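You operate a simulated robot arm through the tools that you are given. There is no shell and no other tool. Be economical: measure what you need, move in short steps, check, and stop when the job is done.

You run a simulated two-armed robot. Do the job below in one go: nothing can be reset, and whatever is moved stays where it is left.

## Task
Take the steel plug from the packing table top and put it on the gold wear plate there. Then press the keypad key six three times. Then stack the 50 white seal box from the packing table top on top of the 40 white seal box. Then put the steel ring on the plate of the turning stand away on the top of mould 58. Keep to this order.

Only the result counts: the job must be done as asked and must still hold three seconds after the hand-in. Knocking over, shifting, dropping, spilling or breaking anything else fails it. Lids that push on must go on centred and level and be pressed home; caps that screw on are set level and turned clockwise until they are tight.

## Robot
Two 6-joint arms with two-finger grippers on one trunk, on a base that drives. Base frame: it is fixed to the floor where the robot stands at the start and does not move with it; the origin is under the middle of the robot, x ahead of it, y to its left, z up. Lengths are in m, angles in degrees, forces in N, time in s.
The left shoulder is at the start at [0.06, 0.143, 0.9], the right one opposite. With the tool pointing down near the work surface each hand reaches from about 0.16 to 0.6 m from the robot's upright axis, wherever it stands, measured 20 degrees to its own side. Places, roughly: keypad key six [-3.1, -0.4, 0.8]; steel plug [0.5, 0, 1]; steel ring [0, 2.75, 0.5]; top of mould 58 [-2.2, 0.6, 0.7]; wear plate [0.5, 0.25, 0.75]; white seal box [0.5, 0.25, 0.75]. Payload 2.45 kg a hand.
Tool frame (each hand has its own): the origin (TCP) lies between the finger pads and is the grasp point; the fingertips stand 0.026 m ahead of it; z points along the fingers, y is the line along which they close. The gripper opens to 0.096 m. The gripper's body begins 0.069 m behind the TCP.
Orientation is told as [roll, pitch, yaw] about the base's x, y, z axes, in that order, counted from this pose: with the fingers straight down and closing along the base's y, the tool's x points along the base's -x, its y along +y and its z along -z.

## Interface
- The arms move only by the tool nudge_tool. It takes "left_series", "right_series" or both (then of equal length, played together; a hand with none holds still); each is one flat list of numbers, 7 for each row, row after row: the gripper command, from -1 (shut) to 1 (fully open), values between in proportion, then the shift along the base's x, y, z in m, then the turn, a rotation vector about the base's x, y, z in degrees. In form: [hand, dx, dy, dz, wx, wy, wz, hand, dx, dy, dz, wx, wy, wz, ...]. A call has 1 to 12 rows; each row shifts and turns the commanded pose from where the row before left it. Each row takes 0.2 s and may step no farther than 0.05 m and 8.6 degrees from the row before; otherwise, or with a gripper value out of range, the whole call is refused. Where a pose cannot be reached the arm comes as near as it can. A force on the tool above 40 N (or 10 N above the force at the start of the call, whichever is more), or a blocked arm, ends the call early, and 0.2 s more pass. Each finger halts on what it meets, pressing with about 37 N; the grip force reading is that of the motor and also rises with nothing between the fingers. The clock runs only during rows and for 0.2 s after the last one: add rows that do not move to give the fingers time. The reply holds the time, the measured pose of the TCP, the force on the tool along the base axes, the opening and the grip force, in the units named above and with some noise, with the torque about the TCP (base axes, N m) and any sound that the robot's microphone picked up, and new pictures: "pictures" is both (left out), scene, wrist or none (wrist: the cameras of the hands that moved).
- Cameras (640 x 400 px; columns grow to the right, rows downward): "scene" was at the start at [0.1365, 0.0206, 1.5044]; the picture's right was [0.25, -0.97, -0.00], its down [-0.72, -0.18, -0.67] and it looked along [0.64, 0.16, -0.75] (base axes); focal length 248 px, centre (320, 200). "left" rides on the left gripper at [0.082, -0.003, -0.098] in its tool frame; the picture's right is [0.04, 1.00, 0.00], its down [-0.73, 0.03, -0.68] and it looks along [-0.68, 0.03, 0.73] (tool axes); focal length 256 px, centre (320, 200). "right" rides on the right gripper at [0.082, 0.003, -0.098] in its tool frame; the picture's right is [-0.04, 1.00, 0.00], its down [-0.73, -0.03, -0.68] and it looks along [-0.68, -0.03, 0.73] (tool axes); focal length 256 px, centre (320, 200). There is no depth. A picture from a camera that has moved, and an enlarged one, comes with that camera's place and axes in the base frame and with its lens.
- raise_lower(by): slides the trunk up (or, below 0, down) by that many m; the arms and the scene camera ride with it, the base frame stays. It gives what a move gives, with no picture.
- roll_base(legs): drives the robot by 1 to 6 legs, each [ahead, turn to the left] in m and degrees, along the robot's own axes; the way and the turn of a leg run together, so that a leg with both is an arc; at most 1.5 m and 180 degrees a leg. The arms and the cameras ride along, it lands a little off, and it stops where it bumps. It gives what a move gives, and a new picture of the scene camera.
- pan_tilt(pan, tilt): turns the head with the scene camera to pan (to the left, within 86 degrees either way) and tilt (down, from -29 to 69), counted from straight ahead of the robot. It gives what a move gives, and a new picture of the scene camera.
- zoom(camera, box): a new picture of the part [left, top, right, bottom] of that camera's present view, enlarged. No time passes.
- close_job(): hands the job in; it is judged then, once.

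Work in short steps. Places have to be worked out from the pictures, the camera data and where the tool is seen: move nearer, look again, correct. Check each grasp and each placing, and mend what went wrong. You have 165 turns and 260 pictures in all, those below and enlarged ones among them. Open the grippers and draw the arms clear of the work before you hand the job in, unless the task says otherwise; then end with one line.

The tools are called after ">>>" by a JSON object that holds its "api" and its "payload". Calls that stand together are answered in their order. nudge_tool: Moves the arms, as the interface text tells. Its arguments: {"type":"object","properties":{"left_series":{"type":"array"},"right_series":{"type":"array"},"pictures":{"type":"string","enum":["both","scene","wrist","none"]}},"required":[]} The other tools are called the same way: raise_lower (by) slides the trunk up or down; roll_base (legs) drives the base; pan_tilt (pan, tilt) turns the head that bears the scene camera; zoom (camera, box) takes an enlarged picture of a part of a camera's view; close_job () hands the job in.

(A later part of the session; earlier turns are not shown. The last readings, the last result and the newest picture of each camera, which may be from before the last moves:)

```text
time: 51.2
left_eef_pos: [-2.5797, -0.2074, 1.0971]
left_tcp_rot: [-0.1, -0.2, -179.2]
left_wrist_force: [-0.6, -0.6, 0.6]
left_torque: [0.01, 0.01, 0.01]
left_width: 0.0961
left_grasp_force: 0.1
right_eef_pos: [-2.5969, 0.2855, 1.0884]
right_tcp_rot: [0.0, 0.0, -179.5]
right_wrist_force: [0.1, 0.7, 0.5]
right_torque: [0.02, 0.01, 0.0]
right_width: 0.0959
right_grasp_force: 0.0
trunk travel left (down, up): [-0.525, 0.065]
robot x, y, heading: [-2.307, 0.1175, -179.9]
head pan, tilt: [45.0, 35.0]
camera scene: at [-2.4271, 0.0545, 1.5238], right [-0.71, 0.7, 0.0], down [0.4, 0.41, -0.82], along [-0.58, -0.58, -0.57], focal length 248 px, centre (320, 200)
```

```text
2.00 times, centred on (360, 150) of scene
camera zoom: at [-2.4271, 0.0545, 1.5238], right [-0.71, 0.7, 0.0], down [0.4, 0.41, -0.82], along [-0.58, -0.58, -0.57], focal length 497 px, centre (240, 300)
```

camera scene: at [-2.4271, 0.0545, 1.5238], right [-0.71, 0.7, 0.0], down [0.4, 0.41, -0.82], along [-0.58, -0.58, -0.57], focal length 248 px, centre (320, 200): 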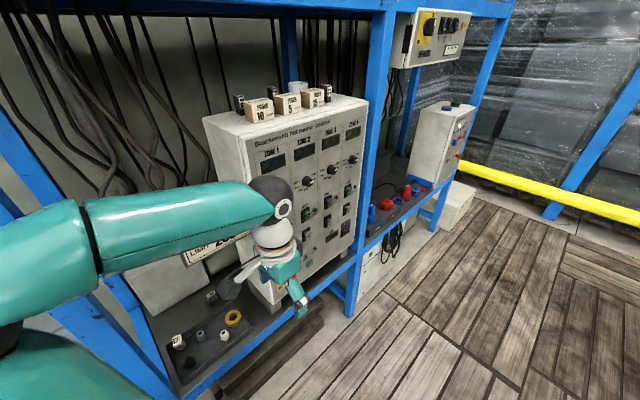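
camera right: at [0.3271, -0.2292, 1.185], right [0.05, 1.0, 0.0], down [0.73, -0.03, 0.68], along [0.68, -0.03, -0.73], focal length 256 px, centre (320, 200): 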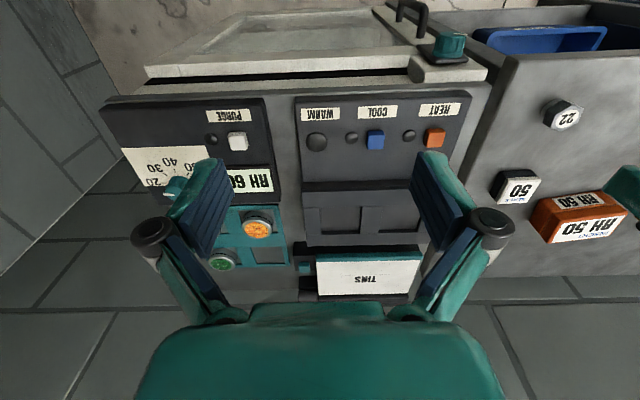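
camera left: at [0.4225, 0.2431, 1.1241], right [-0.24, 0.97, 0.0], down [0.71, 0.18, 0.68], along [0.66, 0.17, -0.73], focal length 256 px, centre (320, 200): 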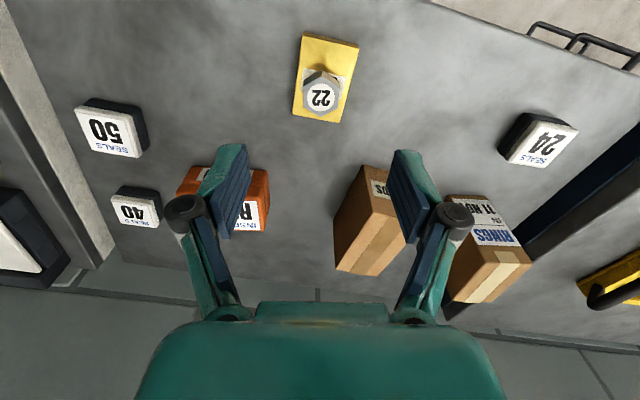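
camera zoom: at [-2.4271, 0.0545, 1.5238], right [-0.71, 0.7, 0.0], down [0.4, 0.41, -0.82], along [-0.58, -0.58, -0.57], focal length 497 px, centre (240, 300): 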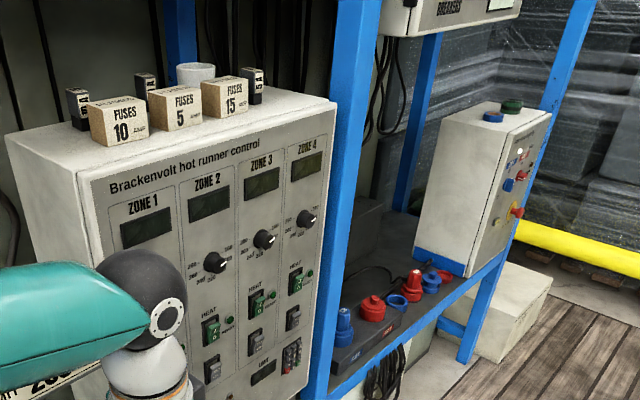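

I zoom in on the lower right corner of the panel where the keypad appears.

>>> {"api": "zoom", "payload": {"camera": "scene", "box": [310, 190, 380, 260]}}

>>> {"api": "zoom", "payload": {"camera": "scene", "box": [400, 90, 490, 200]}}

```text
5.71 times, centred on (345, 225) of scene
camera zoom: at [-2.4271, 0.0545, 1.5238], right [-0.71, 0.7, 0.0], down [0.4, 0.41, -0.82], along [-0.58, -0.58, -0.57], focal length 1419 px, centre (177, 57)
```

zoom: 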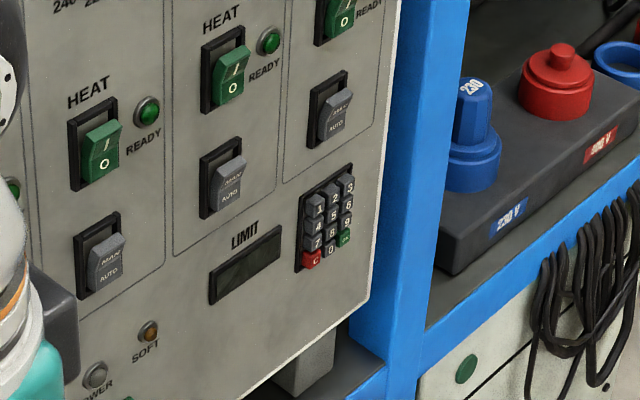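

```text
3.64 times, centred on (445, 145) of scene
camera zoom: at [-2.4271, 0.0545, 1.5238], right [-0.71, 0.7, 0.0], down [0.4, 0.41, -0.82], along [-0.58, -0.58, -0.57], focal length 903 px, centre (-134, 400)
```

zoom: 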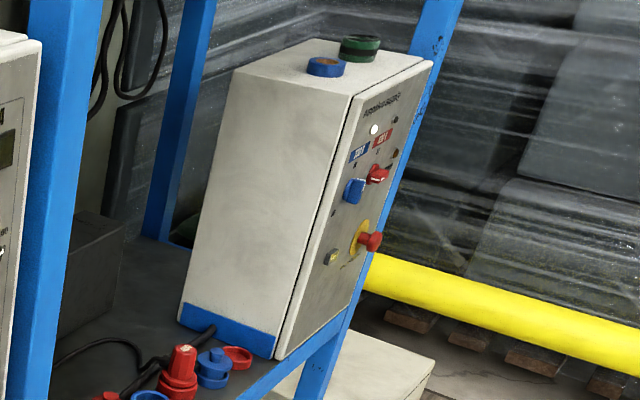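

Keypad found: key 6 ≈[-3.05,-0.4,0.87] on the panel's lower right. I move to x≈-2.88 and turn to face the panel, to use the right arm.

>>> {"api": "roll_base", "payload": {"legs": [[0.56, -4], [0, 94]]}}

>>> {"api": "pan_tilt", "payload": {"pan": -20, "tilt": 50}}

```text
time: 58.7
left_eef_pos: [-2.5523, -0.1623, 1.0981]
left_tcp_rot: [-0.2, 0.0, -91.6]
left_wrist_force: [0.3, -0.5, 0.3]
left_torque: [-0.01, 0.02, 0.02]
left_width: 0.0963
left_grasp_force: 0.1
right_eef_pos: [-3.046, -0.1587, 1.0908]
right_tcp_rot: [-0.1, 0.0, -92.0]
right_wrist_force: [1.1, -0.3, 1.1]
right_torque: [-0.02, 0.04, 0.01]
right_width: 0.0959
right_grasp_force: 0.0
trunk travel left (down, up): [-0.525, 0.065]
robot x, y, heading: [-2.8961, 0.1303, -92.3]
head pan, tilt: [45.0, 35.0]
stopped in leg 2: the robot was blocked; the commanded pose is now the measured one
camera scene: at [-2.8375, 0.0054, 1.5236], right [-0.73, -0.68, 0.0], down [-0.39, 0.42, -0.82], along [0.55, -0.6, -0.58], focal length 248 px, centre (320, 200)
```

scene: 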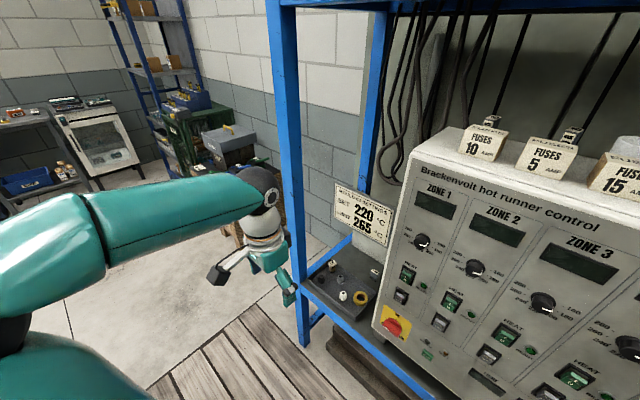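

```text
time: 60.0
left_eef_pos: [-2.5534, -0.1624, 1.0995]
left_tcp_rot: [0.0, -0.1, -91.8]
left_wrist_force: [0.0, 0.6, 1.7]
left_torque: [0.0, -0.03, 0.03]
left_width: 0.096
left_grasp_force: 0.1
right_eef_pos: [-3.0483, -0.1559, 1.0899]
right_tcp_rot: [-0.1, 0.0, -91.9]
right_wrist_force: [-1.2, 0.8, 0.4]
right_torque: [-0.01, 0.0, -0.01]
right_width: 0.0962
right_grasp_force: 0.1
trunk travel left (down, up): [-0.525, 0.065]
robot x, y, heading: [-2.8989, 0.1283, -92.4]
head pan, tilt: [-20.0, 50.0]
camera scene: at [-2.9289, -0.0006, 1.5021], right [-0.93, 0.38, 0.0], down [0.29, 0.71, -0.64], along [-0.24, -0.59, -0.77], focal length 248 px, centre (320, 200)
```

scene: 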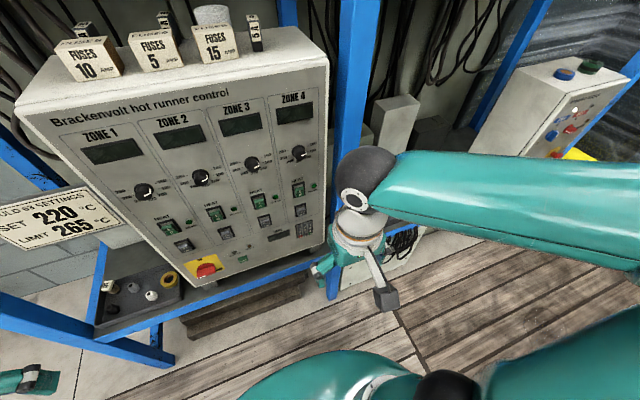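

Facing the panel. I zoom to locate key 6 from here.

>>> {"api": "zoom", "payload": {"camera": "scene", "box": [260, 190, 360, 260]}}

```text
5.71 times, centred on (310, 225) of scene
camera zoom: at [-2.9289, -0.0006, 1.5021], right [-0.93, 0.38, 0.0], down [0.29, 0.71, -0.64], along [-0.24, -0.59, -0.77], focal length 1419 px, centre (377, 57)
```

zoom: 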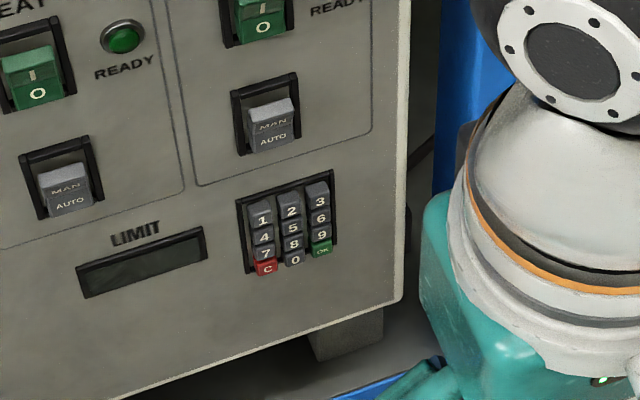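

Key 6 triangulates to ≈[-3.056,-0.40,0.865]. I tilt the right tool 45° toward the panel, close the fingers and approach to y≈-0.29.

>>> {"api": "nudge_tool", "payload": {"right_series": [-1, 0, 0, -0.03, -7.5, 0, 0, -1, 0, 0, -0.035, -7.5, 0, 0, -1, 0, -0.01, -0.035, -7.5, 0, 0, -1, 0, -0.02, -0.035, -7.5, 0, 0, -1, 0, -0.03, -0.035, -7.5, 0, 0, -1, -0.005, -0.03, -0.03, -7.5, 0, 0, -1, -0.005, -0.03, 0, 0, 0, -6, -1, 0, 0, 0, 0, 0, 0]}}

```text
time: 61.8
left_eef_pos: [-2.5533, -0.1616, 1.0991]
left_tcp_rot: [-0.1, -0.1, -91.8]
left_wrist_force: [-0.2, 0.3, -0.6]
left_torque: [-0.03, -0.04, 0.03]
left_width: 0.0958
left_grasp_force: 0.0
right_eef_pos: [-3.0359, -0.3472, 0.9331]
right_tcp_rot: [1.9, -44.9, -98.6]
right_wrist_force: [-0.5, 0.4, -0.5]
right_torque: [-0.02, -0.02, -0.02]
right_width: 0.0001
right_grasp_force: 28.3
right hand out of reach, approached as far as the arm can: row 3, 4, 5, 6
trunk travel left (down, up): [-0.525, 0.065]
robot x, y, heading: [-2.8963, 0.1294, -92.5]
head pan, tilt: [-20.0, 50.0]
camera scene: at [-2.929, -0.0006, 1.5021], right [-0.93, 0.38, 0.0], down [0.29, 0.71, -0.64], along [-0.24, -0.59, -0.77], focal length 248 px, centre (320, 200)
camera right: at [-3.0184, -0.2221, 0.9457], right [0.99, -0.16, 0.05], down [-0.06, -0.03, 1.0], along [-0.15, -0.99, -0.04], focal length 256 px, centre (320, 200)
```

scene: 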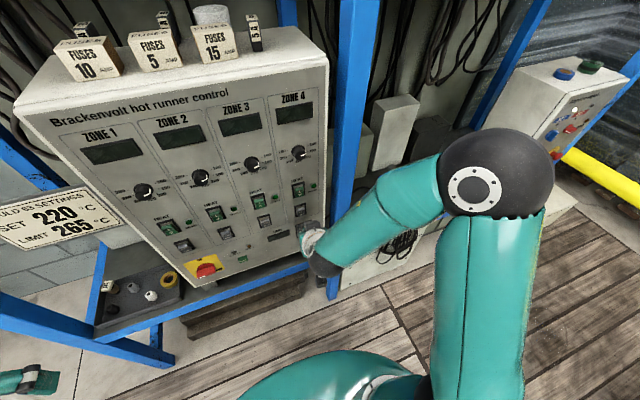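
right: 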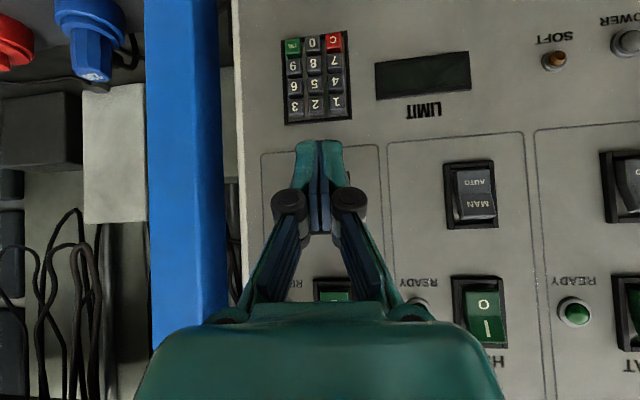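

Tips are above the keypad, near the panel. I back off 3 cm, shift to key 6's column and lower, then check.

>>> {"api": "nudge_tool", "payload": {"right_series": [-1, 0, 0.03, 0, 0, 0, 0, -1, -0.012, 0, -0.033, 0, 0, 0, -1, -0.012, 0, -0.033, 0, 0, 0, -1, 0, 0, 0, 0, 0, 0], "pictures": "wrist"}}

>>> {"api": "zoom", "payload": {"camera": "right", "box": [240, 70, 400, 190]}}

>>> {"api": "zoom", "payload": {"camera": "scene", "box": [260, 190, 360, 260]}}

```text
time: 62.8
left_eef_pos: [-2.554, -0.1614, 1.0992]
left_tcp_rot: [-0.1, -0.1, -91.6]
left_wrist_force: [0.5, 0.5, 0.6]
left_torque: [-0.02, -0.03, -0.03]
left_width: 0.0959
left_grasp_force: 0.0
right_eef_pos: [-3.0583, -0.3214, 0.8679]
right_tcp_rot: [1.9, -44.9, -98.7]
right_wrist_force: [-0.3, -0.4, -0.2]
right_torque: [0.02, 0.0, -0.01]
right_width: 0.0003
right_grasp_force: 28.1
right hand out of reach, approached as far as the arm can: row 2
trunk travel left (down, up): [-0.525, 0.065]
robot x, y, heading: [-2.897, 0.1308, -92.3]
head pan, tilt: [-20.0, 50.0]
camera right: at [-3.0403, -0.1967, 0.8805], right [0.99, -0.16, 0.05], down [-0.06, -0.03, 1.0], along [-0.15, -0.99, -0.04], focal length 256 px, centre (320, 200)
```

right: 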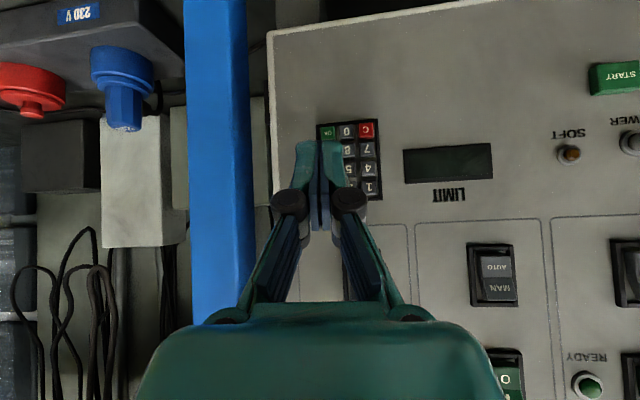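

```text
3.33 times, centred on (320, 130) of right
camera zoom: at [-3.0403, -0.1967, 0.8805], right [0.99, -0.16, 0.05], down [-0.06, -0.03, 1.0], along [-0.15, -0.99, -0.04], focal length 853 px, centre (320, 433)
```

zoom: 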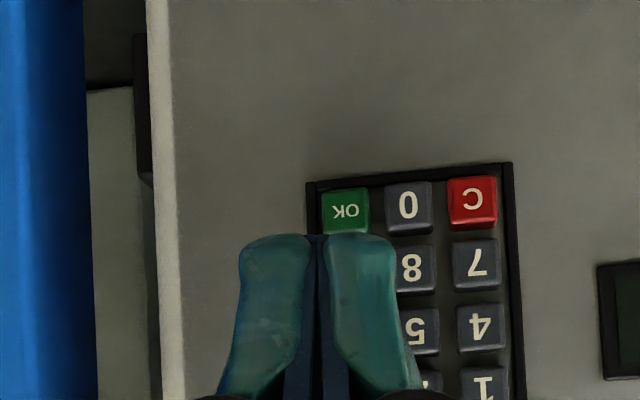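

```text
5.71 times, centred on (310, 225) of scene
camera zoom: at [-2.9286, -0.0007, 1.5021], right [-0.93, 0.38, 0.0], down [0.29, 0.71, -0.64], along [-0.24, -0.59, -0.77], focal length 1419 px, centre (377, 57)
```

zoom: 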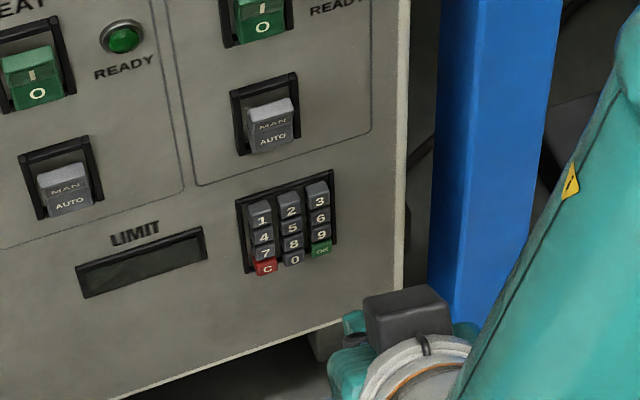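

Combining rays: key 6 ≈[-3.0645,-0.42,0.843]. I shift right/down and approach to ~2 cm, then check again.

>>> {"api": "nudge_tool", "payload": {"right_series": [-1, -0.0085, 0, -0.0145, 0, 0, 0, -1, 0, -0.025, 0, 0, 0, 0, -1, 0, -0.025, 0, 0, 0, 0, -1, 0, 0, 0, 0, 0, 0], "pictures": "none"}}

>>> {"api": "zoom", "payload": {"camera": "right", "box": [240, 70, 400, 190]}}

>>> {"api": "zoom", "payload": {"camera": "scene", "box": [270, 200, 350, 260]}}

```text
time: 63.8
left_eef_pos: [-2.5547, -0.1623, 1.0992]
left_tcp_rot: [-0.1, 0.0, -91.7]
left_wrist_force: [0.1, -0.8, 0.5]
left_torque: [-0.03, 0.02, -0.01]
left_width: 0.0962
left_grasp_force: 0.0
right_eef_pos: [-3.0675, -0.3704, 0.8519]
right_tcp_rot: [1.9, -45.0, -98.5]
right_wrist_force: [0.5, -0.6, 0.2]
right_torque: [0.02, -0.02, 0.01]
right_width: 0.0
right_grasp_force: 28.7
trunk travel left (down, up): [-0.525, 0.065]
robot x, y, heading: [-2.8967, 0.1286, -92.3]
head pan, tilt: [-20.0, 50.0]
```

```text
3.33 times, centred on (320, 130) of right
camera zoom: at [-3.0495, -0.2446, 0.865], right [0.99, -0.15, 0.05], down [-0.06, -0.03, 1.0], along [-0.15, -0.99, -0.04], focal length 853 px, centre (320, 433)
```

zoom: 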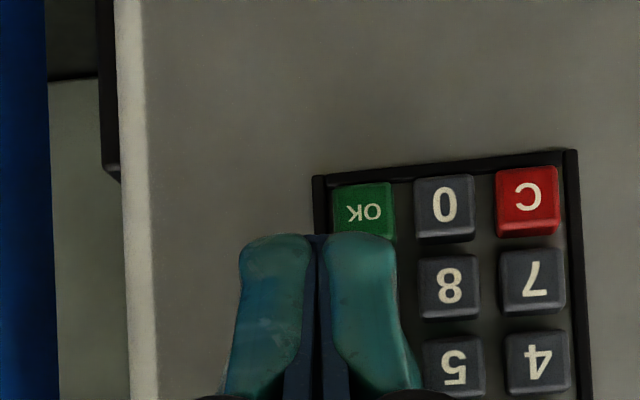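

```text
6.67 times, centred on (310, 230) of scene
camera zoom: at [-2.9287, -0.0004, 1.5021], right [-0.93, 0.38, 0.0], down [0.29, 0.71, -0.64], along [-0.24, -0.59, -0.77], focal length 1656 px, centre (387, 0)
```

zoom: 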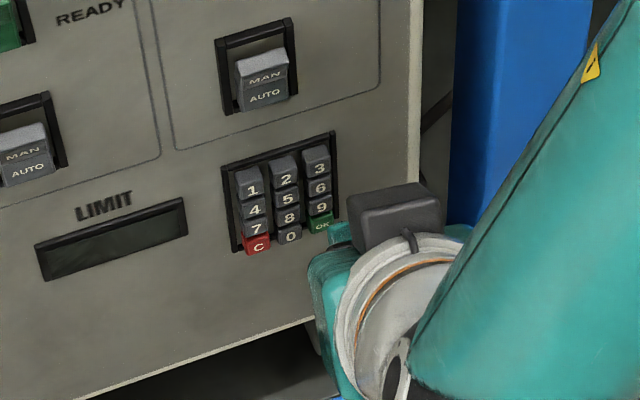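

Tip aligned with key 6 (z≈0.842, x just right of centre). I advance slowly toward contact.

>>> {"api": "nudge_tool", "payload": {"right_series": [-1, 0, -0.006, 0, 0, 0, 0, -1, 0, -0.006, 0, 0, 0, 0, -1, 0, -0.005, 0, 0, 0, 0, -1, 0, 0, 0, 0, 0, 0], "pictures": "none"}}

>>> {"api": "zoom", "payload": {"camera": "right", "box": [240, 70, 400, 190]}}

>>> {"api": "zoom", "payload": {"camera": "scene", "box": [270, 200, 350, 260]}}

```text
time: 64.8
left_eef_pos: [-2.5546, -0.1623, 1.0992]
left_tcp_rot: [-0.2, -0.1, -91.7]
left_wrist_force: [-0.4, -0.3, -0.8]
left_torque: [-0.02, -0.02, 0.02]
left_width: 0.096
left_grasp_force: 0.0
right_eef_pos: [-3.068, -0.3872, 0.8518]
right_tcp_rot: [2.0, -45.0, -98.6]
right_wrist_force: [-0.1, 0.3, 0.0]
right_torque: [0.0, 0.02, -0.02]
right_width: 0.0002
right_grasp_force: 28.7
trunk travel left (down, up): [-0.525, 0.065]
robot x, y, heading: [-2.8982, 0.1312, -92.1]
head pan, tilt: [-20.0, 50.0]
```

```text
3.33 times, centred on (320, 130) of right
camera zoom: at [-3.0493, -0.2616, 0.8646], right [0.99, -0.16, 0.05], down [-0.06, -0.03, 1.0], along [-0.15, -0.99, -0.04], focal length 853 px, centre (320, 433)
```

zoom: 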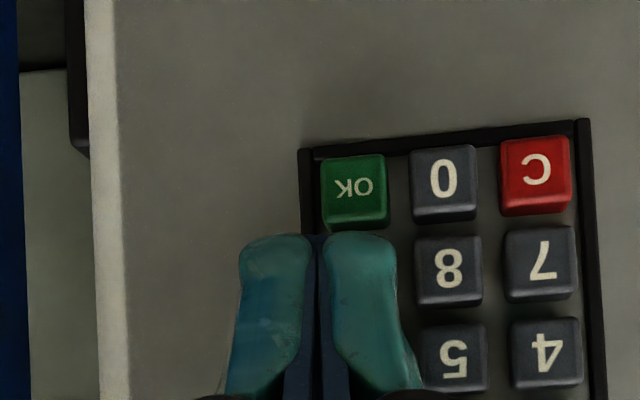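

```text
6.67 times, centred on (310, 230) of scene
camera zoom: at [-2.9288, -0.0007, 1.5021], right [-0.93, 0.38, 0.0], down [0.29, 0.71, -0.64], along [-0.24, -0.59, -0.77], focal length 1656 px, centre (387, 0)
```

zoom: 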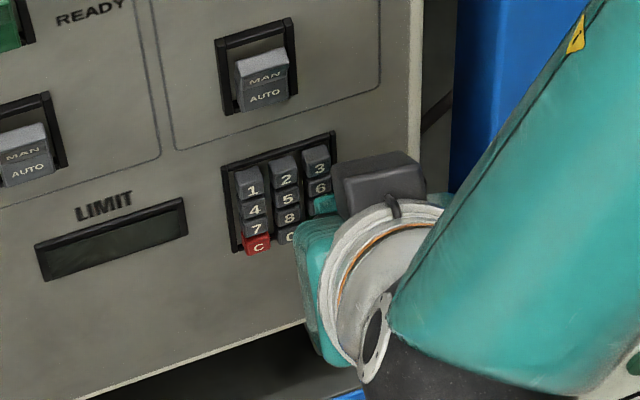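

The tip edge seems to land low on key 6. I zoom tighter in the scene view to judge.

>>> {"api": "zoom", "payload": {"camera": "scene", "box": [300, 212, 330, 236]}}

```text
16.00 times, centred on (315, 224) of scene
camera zoom: at [-2.9288, -0.0007, 1.5021], right [-0.93, 0.38, 0.0], down [0.29, 0.71, -0.64], along [-0.24, -0.59, -0.77], focal length 3974 px, centre (400, -184)
```

zoom: 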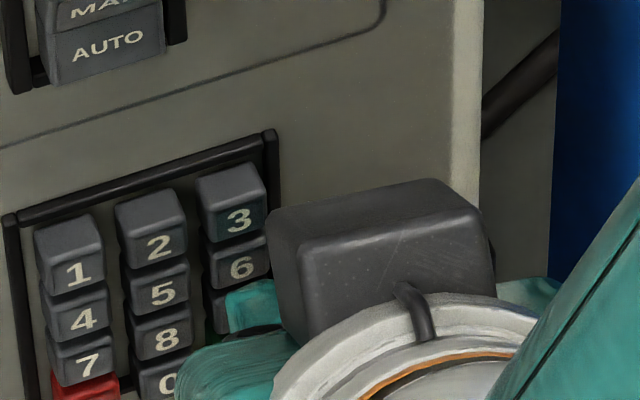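

The edge would land in the lower part of key 6; I raise 3 mm, shift 1.5 mm right, and advance in 2 mm steps with force/sound readings.

>>> {"api": "nudge_tool", "payload": {"right_series": [-1, -0.0015, 0, 0.003, 0, 0, 0, -1, 0, -0.002, 0, 0, 0, 0, -1, 0, 0, 0, 0, 0, 0], "pictures": "none"}}

>>> {"api": "zoom", "payload": {"camera": "scene", "box": [300, 212, 330, 236]}}

```text
time: 65.6
left_eef_pos: [-2.5547, -0.1626, 1.0999]
left_tcp_rot: [-0.2, -0.1, -91.7]
left_wrist_force: [0.5, 0.4, 0.0]
left_torque: [-0.01, 0.02, 0.0]
left_width: 0.0959
left_grasp_force: 0.1
right_eef_pos: [-3.0702, -0.3886, 0.8549]
right_tcp_rot: [1.9, -44.9, -98.6]
right_wrist_force: [-0.7, 0.1, 0.9]
right_torque: [0.05, 0.02, 0.0]
right_width: 0.0001
right_grasp_force: 28.4
trunk travel left (down, up): [-0.525, 0.065]
robot x, y, heading: [-2.9013, 0.1303, -92.0]
head pan, tilt: [-20.0, 50.0]
```

```text
16.00 times, centred on (315, 224) of scene
camera zoom: at [-2.9289, -0.0007, 1.5021], right [-0.93, 0.38, 0.0], down [0.29, 0.71, -0.64], along [-0.24, -0.59, -0.77], focal length 3974 px, centre (400, -184)
```

zoom: 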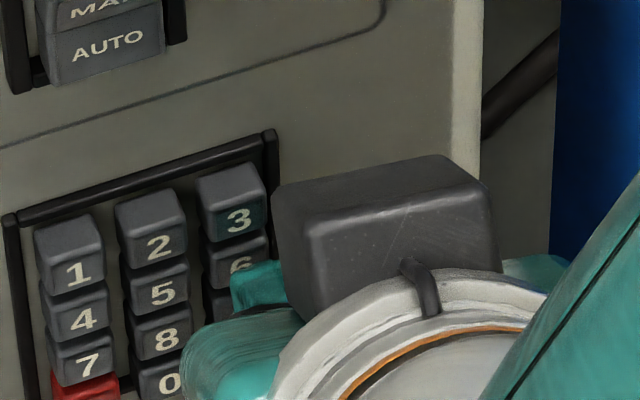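

Now it's on key 6's face. Advance 2 mm at a time.

>>> {"api": "nudge_tool", "payload": {"right_series": [-1, 0, -0.002, 0, 0, 0, 0, -1, 0, 0, 0, 0, 0, 0], "pictures": "none"}}

>>> {"api": "nudge_tool", "payload": {"right_series": [-1, 0, -0.002, 0, 0, 0, 0, -1, 0, 0, 0, 0, 0, 0], "pictures": "none"}}

>>> {"api": "nudge_tool", "payload": {"right_series": [-1, 0, -0.001, 0, 0, 0, 0, -1, 0, 0, 0, 0, 0, 0], "pictures": "none"}}

>>> {"api": "zoom", "payload": {"camera": "scene", "box": [280, 204, 330, 244]}}

```text
time: 66.2
left_eef_pos: [-2.5544, -0.1616, 1.0989]
left_tcp_rot: [-0.1, -0.1, -91.7]
left_wrist_force: [-0.5, -0.2, 0.0]
left_torque: [-0.02, 0.05, 0.0]
left_width: 0.0961
left_grasp_force: 0.0
right_eef_pos: [-3.0697, -0.391, 0.8557]
right_tcp_rot: [1.9, -45.1, -98.5]
right_wrist_force: [-0.2, 0.6, 0.8]
right_torque: [0.01, 0.01, -0.02]
right_width: 0.0002
right_grasp_force: 28.5
trunk travel left (down, up): [-0.525, 0.065]
robot x, y, heading: [-2.8951, 0.1273, -92.3]
head pan, tilt: [-20.0, 50.0]
```

```text
time: 66.8
left_eef_pos: [-2.5543, -0.1615, 1.0993]
left_tcp_rot: [-0.1, -0.1, -91.7]
left_wrist_force: [0.6, 0.5, 0.1]
left_torque: [-0.03, 0.02, -0.04]
left_width: 0.0959
left_grasp_force: 0.1
right_eef_pos: [-3.0691, -0.3923, 0.8552]
right_tcp_rot: [1.8, -45.0, -98.6]
right_wrist_force: [-0.1, 3.0, 0.6]
right_torque: [0.01, -0.02, 0.03]
right_width: 0.0
right_grasp_force: 28.6
trunk travel left (down, up): [-0.525, 0.065]
robot x, y, heading: [-2.8948, 0.1314, -92.3]
head pan, tilt: [-20.0, 50.0]
heard: click
```

```text
time: 67.4
left_eef_pos: [-2.5531, -0.1616, 1.0985]
left_tcp_rot: [-0.1, -0.1, -91.7]
left_wrist_force: [-0.2, 0.7, -0.7]
left_torque: [0.01, 0.01, 0.02]
left_width: 0.096
left_grasp_force: 0.1
right_eef_pos: [-3.0697, -0.3932, 0.8543]
right_tcp_rot: [2.0, -45.0, -98.6]
right_wrist_force: [-0.2, 5.9, -0.7]
right_torque: [0.04, 0.01, 0.02]
right_width: 0.0
right_grasp_force: 28.6
trunk travel left (down, up): [-0.525, 0.065]
robot x, y, heading: [-2.8943, 0.129, -92.4]
head pan, tilt: [-20.0, 50.0]
```

```text
10.00 times, centred on (305, 224) of scene
camera zoom: at [-2.9289, 0.0001, 1.5022], right [-0.93, 0.38, 0.0], down [0.29, 0.71, -0.64], along [-0.24, -0.59, -0.77], focal length 2484 px, centre (470, -40)
```

zoom: 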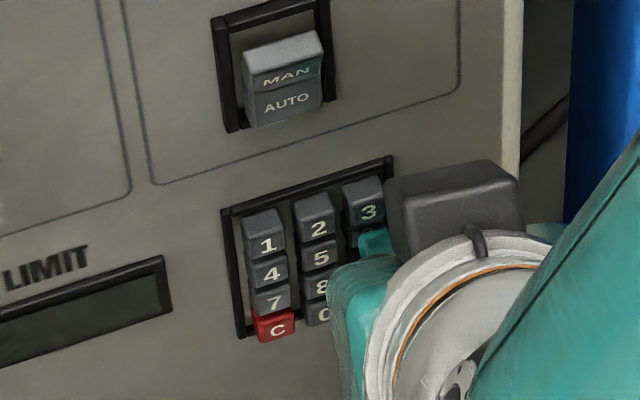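

A click sounded with the tip on key 6. I release 7 mm and press again, once per call.

>>> {"api": "nudge_tool", "payload": {"right_series": [-1, 0, 0.007, 0, 0, 0, 0, -1, 0, 0, 0, 0, 0, 0, -1, 0, 0, 0, 0, 0, 0], "pictures": "none"}}

>>> {"api": "nudge_tool", "payload": {"right_series": [-1, 0, -0.004, 0, 0, 0, 0, -1, 0, -0.003, 0, 0, 0, 0, -1, 0, 0, 0, 0, 0, 0], "pictures": "none"}}

>>> {"api": "nudge_tool", "payload": {"right_series": [-1, 0, 0.007, 0, 0, 0, 0, -1, 0, 0, 0, 0, 0, 0, -1, 0, 0, 0, 0, 0, 0], "pictures": "none"}}

```text
time: 68.2
left_eef_pos: [-2.5543, -0.1623, 1.0985]
left_tcp_rot: [-0.1, -0.1, -91.7]
left_wrist_force: [0.3, 0.5, -0.3]
left_torque: [0.04, 0.02, -0.01]
left_width: 0.0958
left_grasp_force: 0.2
right_eef_pos: [-3.0693, -0.386, 0.8556]
right_tcp_rot: [1.8, -45.0, -98.7]
right_wrist_force: [0.4, 0.6, -1.0]
right_torque: [-0.03, 0.01, -0.04]
right_width: 0.0
right_grasp_force: 28.8
trunk travel left (down, up): [-0.525, 0.065]
robot x, y, heading: [-2.9013, 0.1304, -92.4]
head pan, tilt: [-20.0, 50.0]
```

```text
time: 69.0
left_eef_pos: [-2.5535, -0.1615, 1.0995]
left_tcp_rot: [-0.1, 0.0, -91.7]
left_wrist_force: [-0.3, 0.0, 0.3]
left_torque: [0.03, 0.0, 0.0]
left_width: 0.096
left_grasp_force: 0.1
right_eef_pos: [-3.0706, -0.3938, 0.8561]
right_tcp_rot: [1.8, -44.9, -98.6]
right_wrist_force: [0.3, 5.0, 0.2]
right_torque: [0.09, -0.03, 0.03]
right_width: 0.0
right_grasp_force: 28.1
trunk travel left (down, up): [-0.525, 0.065]
robot x, y, heading: [-2.895, 0.1293, -92.3]
head pan, tilt: [-20.0, 50.0]
heard: click
```

```text
time: 69.8
left_eef_pos: [-2.554, -0.1615, 1.0989]
left_tcp_rot: [-0.1, -0.1, -91.7]
left_wrist_force: [-0.6, 0.8, 0.8]
left_torque: [-0.01, 0.01, -0.01]
left_width: 0.096
left_grasp_force: 0.1
right_eef_pos: [-3.0701, -0.3872, 0.8556]
right_tcp_rot: [1.9, -44.9, -98.6]
right_wrist_force: [0.0, -0.2, 0.1]
right_torque: [0.01, -0.03, 0.01]
right_width: 0.0001
right_grasp_force: 28.5
trunk travel left (down, up): [-0.525, 0.065]
robot x, y, heading: [-2.897, 0.1305, -92.3]
head pan, tilt: [-20.0, 50.0]
```

Two clicks so far; third press, then withdraw well clear.

>>> {"api": "nudge_tool", "payload": {"right_series": [-1, 0, -0.004, 0, 0, 0, 0, -1, 0, -0.003, 0, 0, 0, 0, -1, 0, 0, 0, 0, 0, 0], "pictures": "none"}}

>>> {"api": "nudge_tool", "payload": {"right_series": [-1, 0, 0.007, 0, 0, 0, 0, -1, 0, 0.03, 0, 0, 0, 0, -1, 0, 0.04, 0, 0, 0, 0, -1, 0, 0.04, 0, 0, 0, 0, -1, 0, 0, 0, 0, 0, 0], "pictures": "wrist"}}

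>>> {"api": "zoom", "payload": {"camera": "right", "box": [240, 60, 480, 210]}}

```text
time: 70.6
left_eef_pos: [-2.5543, -0.1624, 1.0987]
left_tcp_rot: [-0.1, -0.1, -91.8]
left_wrist_force: [0.0, -0.1, -0.1]
left_torque: [0.02, -0.01, 0.01]
left_width: 0.0961
left_grasp_force: 0.1
right_eef_pos: [-3.0694, -0.3938, 0.8555]
right_tcp_rot: [1.9, -45.1, -98.6]
right_wrist_force: [-0.5, 3.4, 0.0]
right_torque: [0.04, 0.01, 0.04]
right_width: 0.0
right_grasp_force: 28.5
trunk travel left (down, up): [-0.525, 0.065]
robot x, y, heading: [-2.896, 0.1301, -92.2]
head pan, tilt: [-20.0, 50.0]
heard: click
```

```text
time: 71.8
left_eef_pos: [-2.5538, -0.1628, 1.1]
left_tcp_rot: [-0.1, -0.1, -91.7]
left_wrist_force: [0.0, 0.1, 1.0]
left_torque: [0.0, 0.01, 0.01]
left_width: 0.0959
left_grasp_force: 0.1
right_eef_pos: [-3.0665, -0.3215, 0.852]
right_tcp_rot: [2.0, -45.0, -98.7]
right_wrist_force: [-0.2, 0.3, 0.2]
right_torque: [0.02, -0.03, -0.02]
right_width: 0.0
right_grasp_force: 28.6
right hand out of reach, approached as far as the arm can: row 3, 4
trunk travel left (down, up): [-0.525, 0.065]
robot x, y, heading: [-2.8978, 0.1311, -92.4]
head pan, tilt: [-20.0, 50.0]
camera right: at [-3.0479, -0.1962, 0.8653], right [0.99, -0.16, 0.05], down [-0.06, -0.03, 1.0], along [-0.15, -0.99, -0.04], focal length 256 px, centre (320, 200)
```

right: 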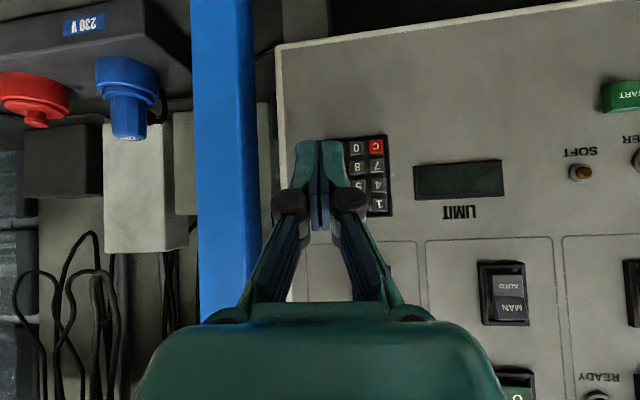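

```text
2.67 times, centred on (360, 135) of right
camera zoom: at [-3.0479, -0.1962, 0.8653], right [0.99, -0.16, 0.05], down [-0.06, -0.03, 1.0], along [-0.15, -0.99, -0.04], focal length 683 px, centre (213, 373)
```

zoom: 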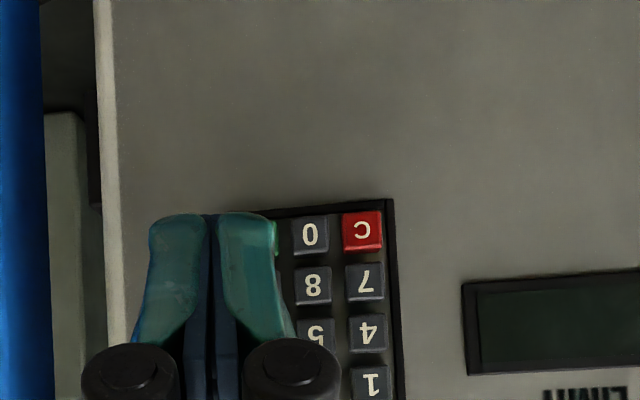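

Three clicks, presses done. I untilt the right hand, raising it and pulling it back.

>>> {"api": "nudge_tool", "payload": {"right_series": [-1, 0, 0, 0.03, 7.5, 0, 0, -1, 0, 0.01, 0.035, 7.5, 0, 0, -1, 0, 0.02, 0.035, 7.5, 0, 0, -1, 0, 0.02, 0.035, 7.5, 0, 0, 0, 0, 0.02, 0.035, 7.5, 0, 0, 1, 0.01, 0.02, 0.03, 7.5, 0, 0, 1, 0.01, 0, 0.02, 0, 0, 6, 1, 0, 0, 0, 0, 0, 0], "pictures": "scene"}}

```text
time: 73.6
left_eef_pos: [-2.5545, -0.1622, 1.0991]
left_tcp_rot: [0.0, -0.1, -91.7]
left_wrist_force: [0.3, -0.8, 0.4]
left_torque: [0.02, -0.01, 0.0]
left_width: 0.0961
left_grasp_force: 0.0
right_eef_pos: [-3.0459, -0.2297, 1.0709]
right_tcp_rot: [-4.3, -0.3, -90.0]
right_wrist_force: [0.2, -0.2, 0.0]
right_torque: [0.03, -0.02, -0.02]
right_width: 0.0959
right_grasp_force: 0.0
trunk travel left (down, up): [-0.525, 0.065]
robot x, y, heading: [-2.8957, 0.1276, -92.4]
head pan, tilt: [-20.0, 50.0]
camera scene: at [-2.9289, -0.0009, 1.5021], right [-0.93, 0.38, 0.0], down [0.29, 0.71, -0.64], along [-0.24, -0.59, -0.77], focal length 248 px, centre (320, 200)
```

scene: 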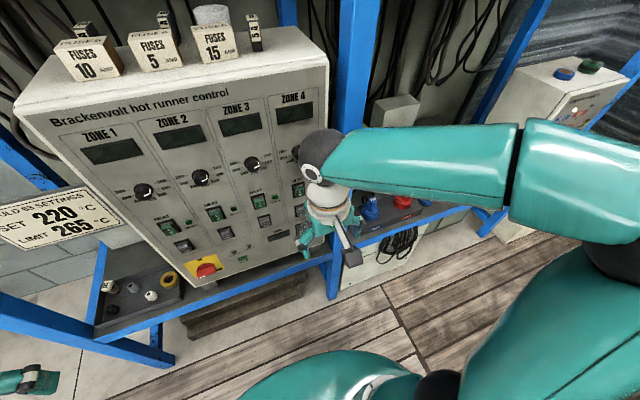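

Small residual tilt remains; I correct it and pull the hand back to travelling pose.

>>> {"api": "nudge_tool", "payload": {"right_series": [1, 0.02, 0.04, 0.01, 0, -4.3, 0, 1, 0.02, 0.03, 0.01, 0, 0, -2, 1, 0, 0, 0, 0, 0, 0], "pictures": "none"}}

>>> {"api": "pan_tilt", "payload": {"pan": 80, "tilt": 35}}

```text
time: 74.4
left_eef_pos: [-2.5548, -0.1623, 1.0991]
left_tcp_rot: [-0.1, -0.1, -91.7]
left_wrist_force: [-0.4, 0.9, 0.3]
left_torque: [0.01, -0.06, -0.01]
left_width: 0.096
left_grasp_force: 0.1
right_eef_pos: [-3.0049, -0.1605, 1.0914]
right_tcp_rot: [0.1, -0.3, -92.3]
right_wrist_force: [0.7, 0.4, 0.5]
right_torque: [0.0, 0.0, -0.01]
right_width: 0.096
right_grasp_force: 0.1
trunk travel left (down, up): [-0.525, 0.065]
robot x, y, heading: [-2.8966, 0.1294, -91.9]
head pan, tilt: [-20.0, 50.0]
```

```text
time: 76.2
left_eef_pos: [-2.5547, -0.1618, 1.0982]
left_tcp_rot: [-0.1, 0.0, -91.7]
left_wrist_force: [-0.1, -1.0, 0.6]
left_torque: [0.04, -0.01, -0.01]
left_width: 0.0962
left_grasp_force: 0.1
right_eef_pos: [-3.0052, -0.1605, 1.0917]
right_tcp_rot: [0.1, -0.3, -92.1]
right_wrist_force: [0.5, 0.0, 0.6]
right_torque: [0.02, -0.02, 0.02]
right_width: 0.0958
right_grasp_force: 0.0
trunk travel left (down, up): [-0.525, 0.065]
robot x, y, heading: [-2.8975, 0.1295, -92.3]
head pan, tilt: [80.0, 35.0]
camera scene: at [-2.8136, 0.052, 1.5238], right [-0.21, -0.98, 0.0], down [-0.56, 0.12, -0.82], along [0.8, -0.17, -0.57], focal length 248 px, centre (320, 200)
```

scene: 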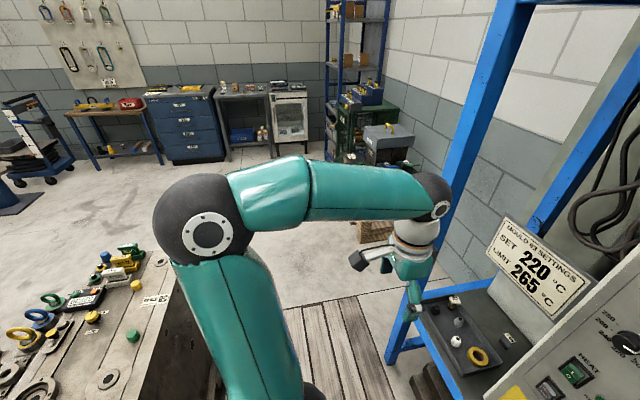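

Now back to the packing table: turn left ~92° and drive along the corridor.

>>> {"api": "roll_base", "payload": {"legs": [[0, 93], [1.4, 0]]}}

>>> {"api": "pan_tilt", "payload": {"pan": 0, "tilt": 30}}

```text
time: 80.7
left_eef_pos: [-2.5972, 0.4716, 1.0984]
left_tcp_rot: [-0.1, -0.1, -2.2]
left_wrist_force: [0.8, 0.2, -0.1]
left_torque: [-0.08, 0.0, 0.04]
left_width: 0.0959
left_grasp_force: 0.1
right_eef_pos: [-2.6005, 0.0202, 1.0932]
right_tcp_rot: [-0.1, -0.3, -2.6]
right_wrist_force: [-0.3, -0.8, 0.3]
right_torque: [-0.09, 0.03, 0.03]
right_width: 0.096
right_grasp_force: 0.1
trunk travel left (down, up): [-0.525, 0.065]
robot x, y, heading: [-2.8953, 0.0994, -2.8]
head pan, tilt: [80.0, 35.0]
stopped in leg 1: the robot was blocked; the commanded pose is now the measured one
camera scene: at [-2.8144, 0.1834, 1.5236], right [0.98, -0.22, 0.0], down [-0.13, -0.56, -0.82], along [0.18, 0.8, -0.58], focal length 248 px, centre (320, 200)
```

scene: 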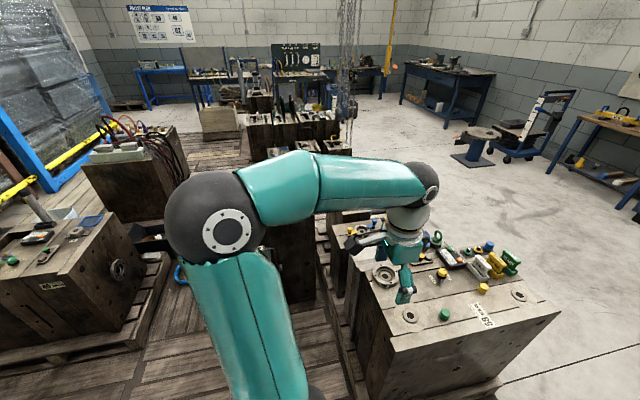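

```text
time: 82.3
left_eef_pos: [-2.5985, 0.4703, 1.1008]
left_tcp_rot: [-0.1, -0.2, -2.2]
left_wrist_force: [0.9, 0.3, 0.1]
left_torque: [0.01, -0.01, -0.02]
left_width: 0.0961
left_grasp_force: 0.1
right_eef_pos: [-2.6026, 0.0174, 1.0936]
right_tcp_rot: [0.1, -0.4, -2.6]
right_wrist_force: [0.1, -0.2, 0.2]
right_torque: [-0.01, 0.03, 0.03]
right_width: 0.0961
right_grasp_force: 0.1
trunk travel left (down, up): [-0.525, 0.065]
robot x, y, heading: [-2.8953, 0.0952, -2.6]
head pan, tilt: [0.0, 30.0]
camera scene: at [-2.7444, 0.0902, 1.5316], right [-0.05, -1.0, 0.0], down [-0.5, 0.02, -0.87], along [0.86, -0.04, -0.5], focal length 248 px, centre (320, 200)
```

scene: 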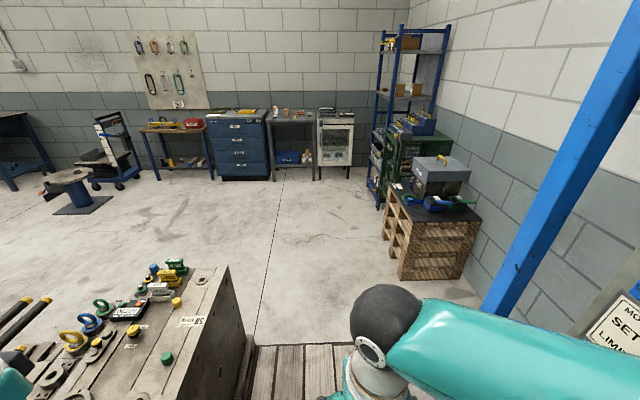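

Turn a few degrees left for clearance and drive.

>>> {"api": "roll_base", "payload": {"legs": [[0.2, 5], [1.3, 0]]}}

```text
time: 90.1
left_eef_pos: [-1.1338, 0.5622, 1.1001]
left_tcp_rot: [0.0, -0.1, 4.1]
left_wrist_force: [0.8, 0.1, -0.5]
left_torque: [0.0, 0.0, -0.04]
left_width: 0.096
left_grasp_force: 0.1
right_eef_pos: [-1.0887, 0.1129, 1.0923]
right_tcp_rot: [0.1, -0.3, 3.6]
right_wrist_force: [0.4, -0.4, -0.5]
right_torque: [-0.03, 0.04, 0.0]
right_width: 0.0959
right_grasp_force: 0.1
trunk travel left (down, up): [-0.525, 0.065]
robot x, y, heading: [-1.388, 0.1594, 3.5]
head pan, tilt: [0.0, 30.0]
camera scene: at [-1.2385, 0.1703, 1.5315], right [0.06, -1.0, 0.0], down [-0.5, -0.03, -0.87], along [0.86, 0.05, -0.5], focal length 248 px, centre (320, 200)
```

scene: 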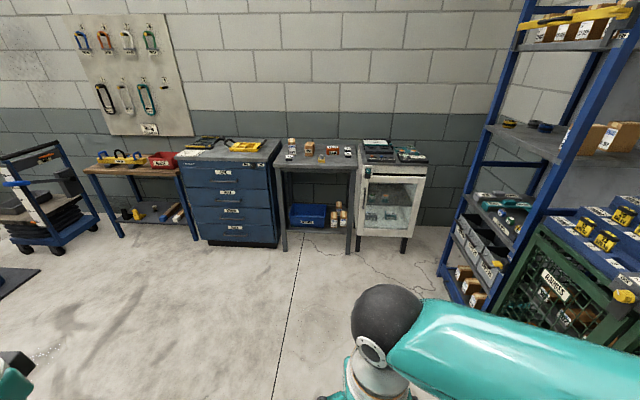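

Drive to in front of the table (target x≈-0.09, y≈0.2, heading 0).

>>> {"api": "roll_base", "payload": {"legs": [[1.3, -3.5]]}}

>>> {"api": "pan_tilt", "payload": {"pan": -5, "tilt": 48}}

>>> {"api": "zoom", "payload": {"camera": "scene", "box": [200, 100, 440, 250]}}

```text
time: 96.9
left_eef_pos: [0.2118, 0.5854, 1.0997]
left_tcp_rot: [-0.2, -0.2, 0.4]
left_wrist_force: [-0.1, -0.1, 0.7]
left_torque: [-0.02, 0.03, -0.01]
left_width: 0.0962
left_grasp_force: 0.0
right_eef_pos: [0.229, 0.1338, 1.0938]
right_tcp_rot: [0.2, -0.3, 0.1]
right_wrist_force: [1.4, 0.4, 0.4]
right_torque: [0.03, -0.01, -0.04]
right_width: 0.0962
right_grasp_force: 0.1
trunk travel left (down, up): [-0.525, 0.065]
robot x, y, heading: [-0.068, 0.2006, -0.1]
head pan, tilt: [0.0, 30.0]
camera scene: at [0.0835, 0.2005, 1.5316], right [0.0, -1.0, 0.0], down [-0.5, 0.0, -0.87], along [0.87, 0.0, -0.5], focal length 248 px, centre (320, 200)
```

scene: 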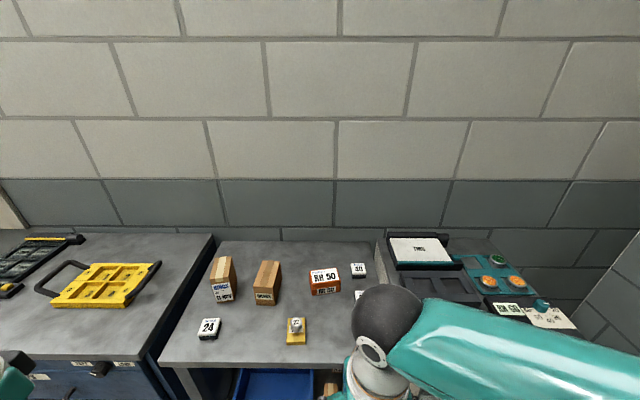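

```text
time: 97.7
left_eef_pos: [0.212, 0.5856, 1.1008]
left_tcp_rot: [-0.1, -0.3, 0.5]
left_wrist_force: [1.0, 0.1, 0.1]
left_torque: [0.01, -0.02, 0.02]
left_width: 0.096
left_grasp_force: 0.0
right_eef_pos: [0.2292, 0.1335, 1.0916]
right_tcp_rot: [0.2, -0.4, 0.0]
right_wrist_force: [0.0, -0.7, -0.9]
right_torque: [0.01, -0.01, 0.01]
right_width: 0.0961
right_grasp_force: 0.0
trunk travel left (down, up): [-0.525, 0.065]
robot x, y, heading: [-0.067, 0.1955, -0.1]
head pan, tilt: [-5.0, 48.0]
camera scene: at [0.0711, 0.1937, 1.5049], right [-0.09, -1.0, 0.0], down [-0.74, 0.06, -0.67], along [0.67, -0.06, -0.74], focal length 248 px, centre (320, 200)
```

scene: 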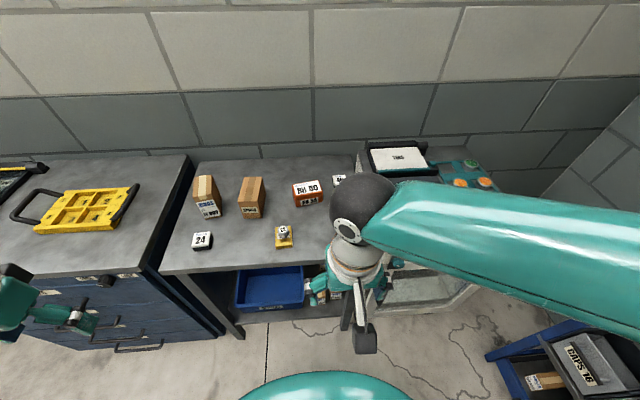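

```text
2.67 times, centred on (320, 175) of scene
camera zoom: at [0.0711, 0.1937, 1.5049], right [-0.09, -1.0, 0.0], down [-0.74, 0.06, -0.67], along [0.67, -0.06, -0.74], focal length 662 px, centre (320, 267)
```

zoom: 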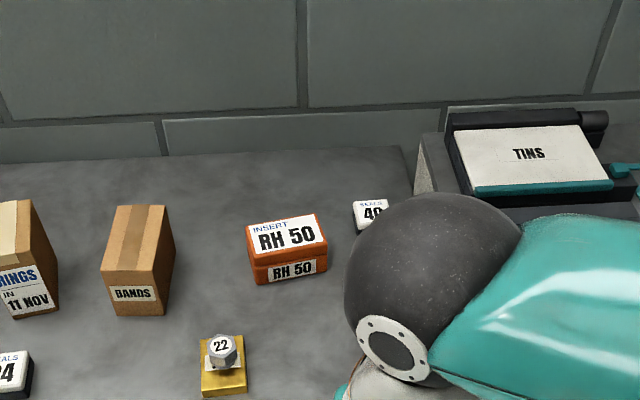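

The 40 box is near x≈0.71, so I need to be closer. I drive ahead 0.17 m.

>>> {"api": "roll_base", "payload": {"legs": [[0.17, 0]]}}

```text
time: 99.2
left_eef_pos: [0.3915, 0.5829, 1.0996]
left_tcp_rot: [-0.1, 0.0, 0.1]
left_wrist_force: [0.1, -0.9, -0.3]
left_torque: [-0.02, 0.01, -0.03]
left_width: 0.0962
left_grasp_force: 0.1
right_eef_pos: [0.4061, 0.1334, 1.092]
right_tcp_rot: [0.2, -0.3, -0.1]
right_wrist_force: [1.0, 0.2, 0.0]
right_torque: [0.02, -0.02, -0.03]
right_width: 0.0959
right_grasp_force: 0.1
trunk travel left (down, up): [-0.525, 0.065]
robot x, y, heading: [0.1122, 0.2003, -0.4]
head pan, tilt: [-5.0, 48.0]
camera scene: at [0.2492, 0.1931, 1.5046], right [-0.09, -1.0, 0.0], down [-0.74, 0.07, -0.67], along [0.66, -0.06, -0.74], focal length 248 px, centre (320, 200)
```

scene: 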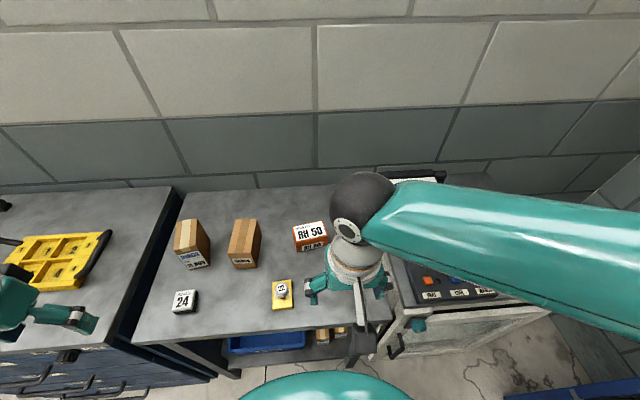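

No bump. I move the right hand over the 50 box at height to view both boxes.

>>> {"api": "nudge_tool", "payload": {"right_series": [1, 0.03, -0.02, 0, 0, 0, 0, 1, 0.03, -0.02, -0.02, 0, 0, 0, 1, 0.03, -0.02, -0.02, 0, 0, 0, 1, 0.03, -0.01, -0.02, 0, 0, 0, 1, 0.03, 0, -0.02, 0, 0, 0, 1, 0, 0, 0, 0, 0, 0], "pictures": "wrist"}}

>>> {"api": "zoom", "payload": {"camera": "right", "box": [220, 60, 420, 220]}}

```text
time: 100.6
left_eef_pos: [0.3888, 0.5838, 1.1019]
left_tcp_rot: [-0.1, -0.2, 0.3]
left_wrist_force: [-0.4, 0.8, -0.1]
left_torque: [-0.01, -0.02, 0.03]
left_width: 0.096
left_grasp_force: 0.1
right_eef_pos: [0.5544, 0.0633, 1.0135]
right_tcp_rot: [0.1, -0.5, -0.2]
right_wrist_force: [-1.1, -0.3, 0.1]
right_torque: [-0.03, -0.03, 0.0]
right_width: 0.096
right_grasp_force: 0.2
trunk travel left (down, up): [-0.525, 0.065]
robot x, y, heading: [0.1109, 0.1995, -0.1]
head pan, tilt: [-5.0, 48.0]
camera right: at [0.4715, 0.0657, 1.1118], right [0.04, 1.0, 0.0], down [0.73, -0.03, 0.68], along [0.68, -0.03, -0.73], focal length 256 px, centre (320, 200)
```

right: 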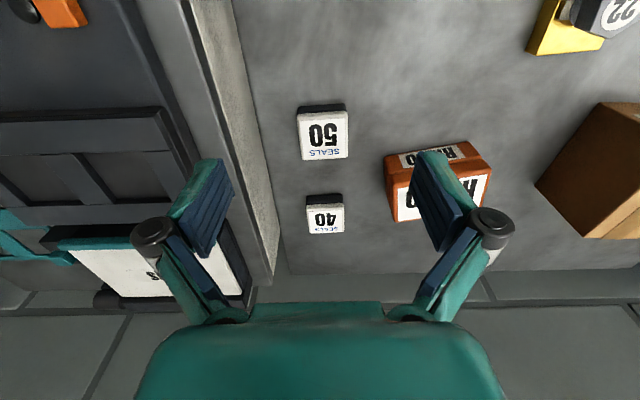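

```text
2.50 times, centred on (320, 140) of right
camera zoom: at [0.4715, 0.0657, 1.1118], right [0.04, 1.0, 0.0], down [0.73, -0.03, 0.68], along [0.68, -0.03, -0.73], focal length 640 px, centre (320, 350)
```

zoom: 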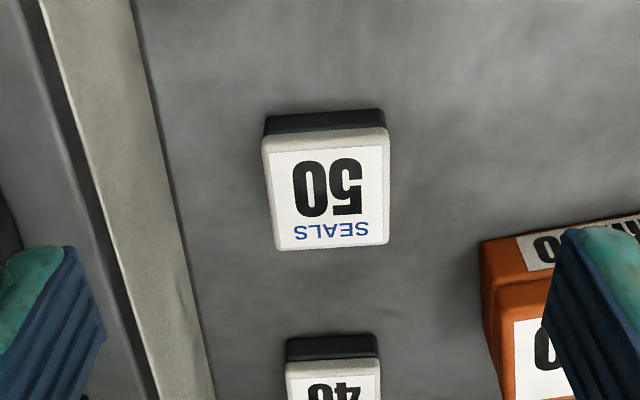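

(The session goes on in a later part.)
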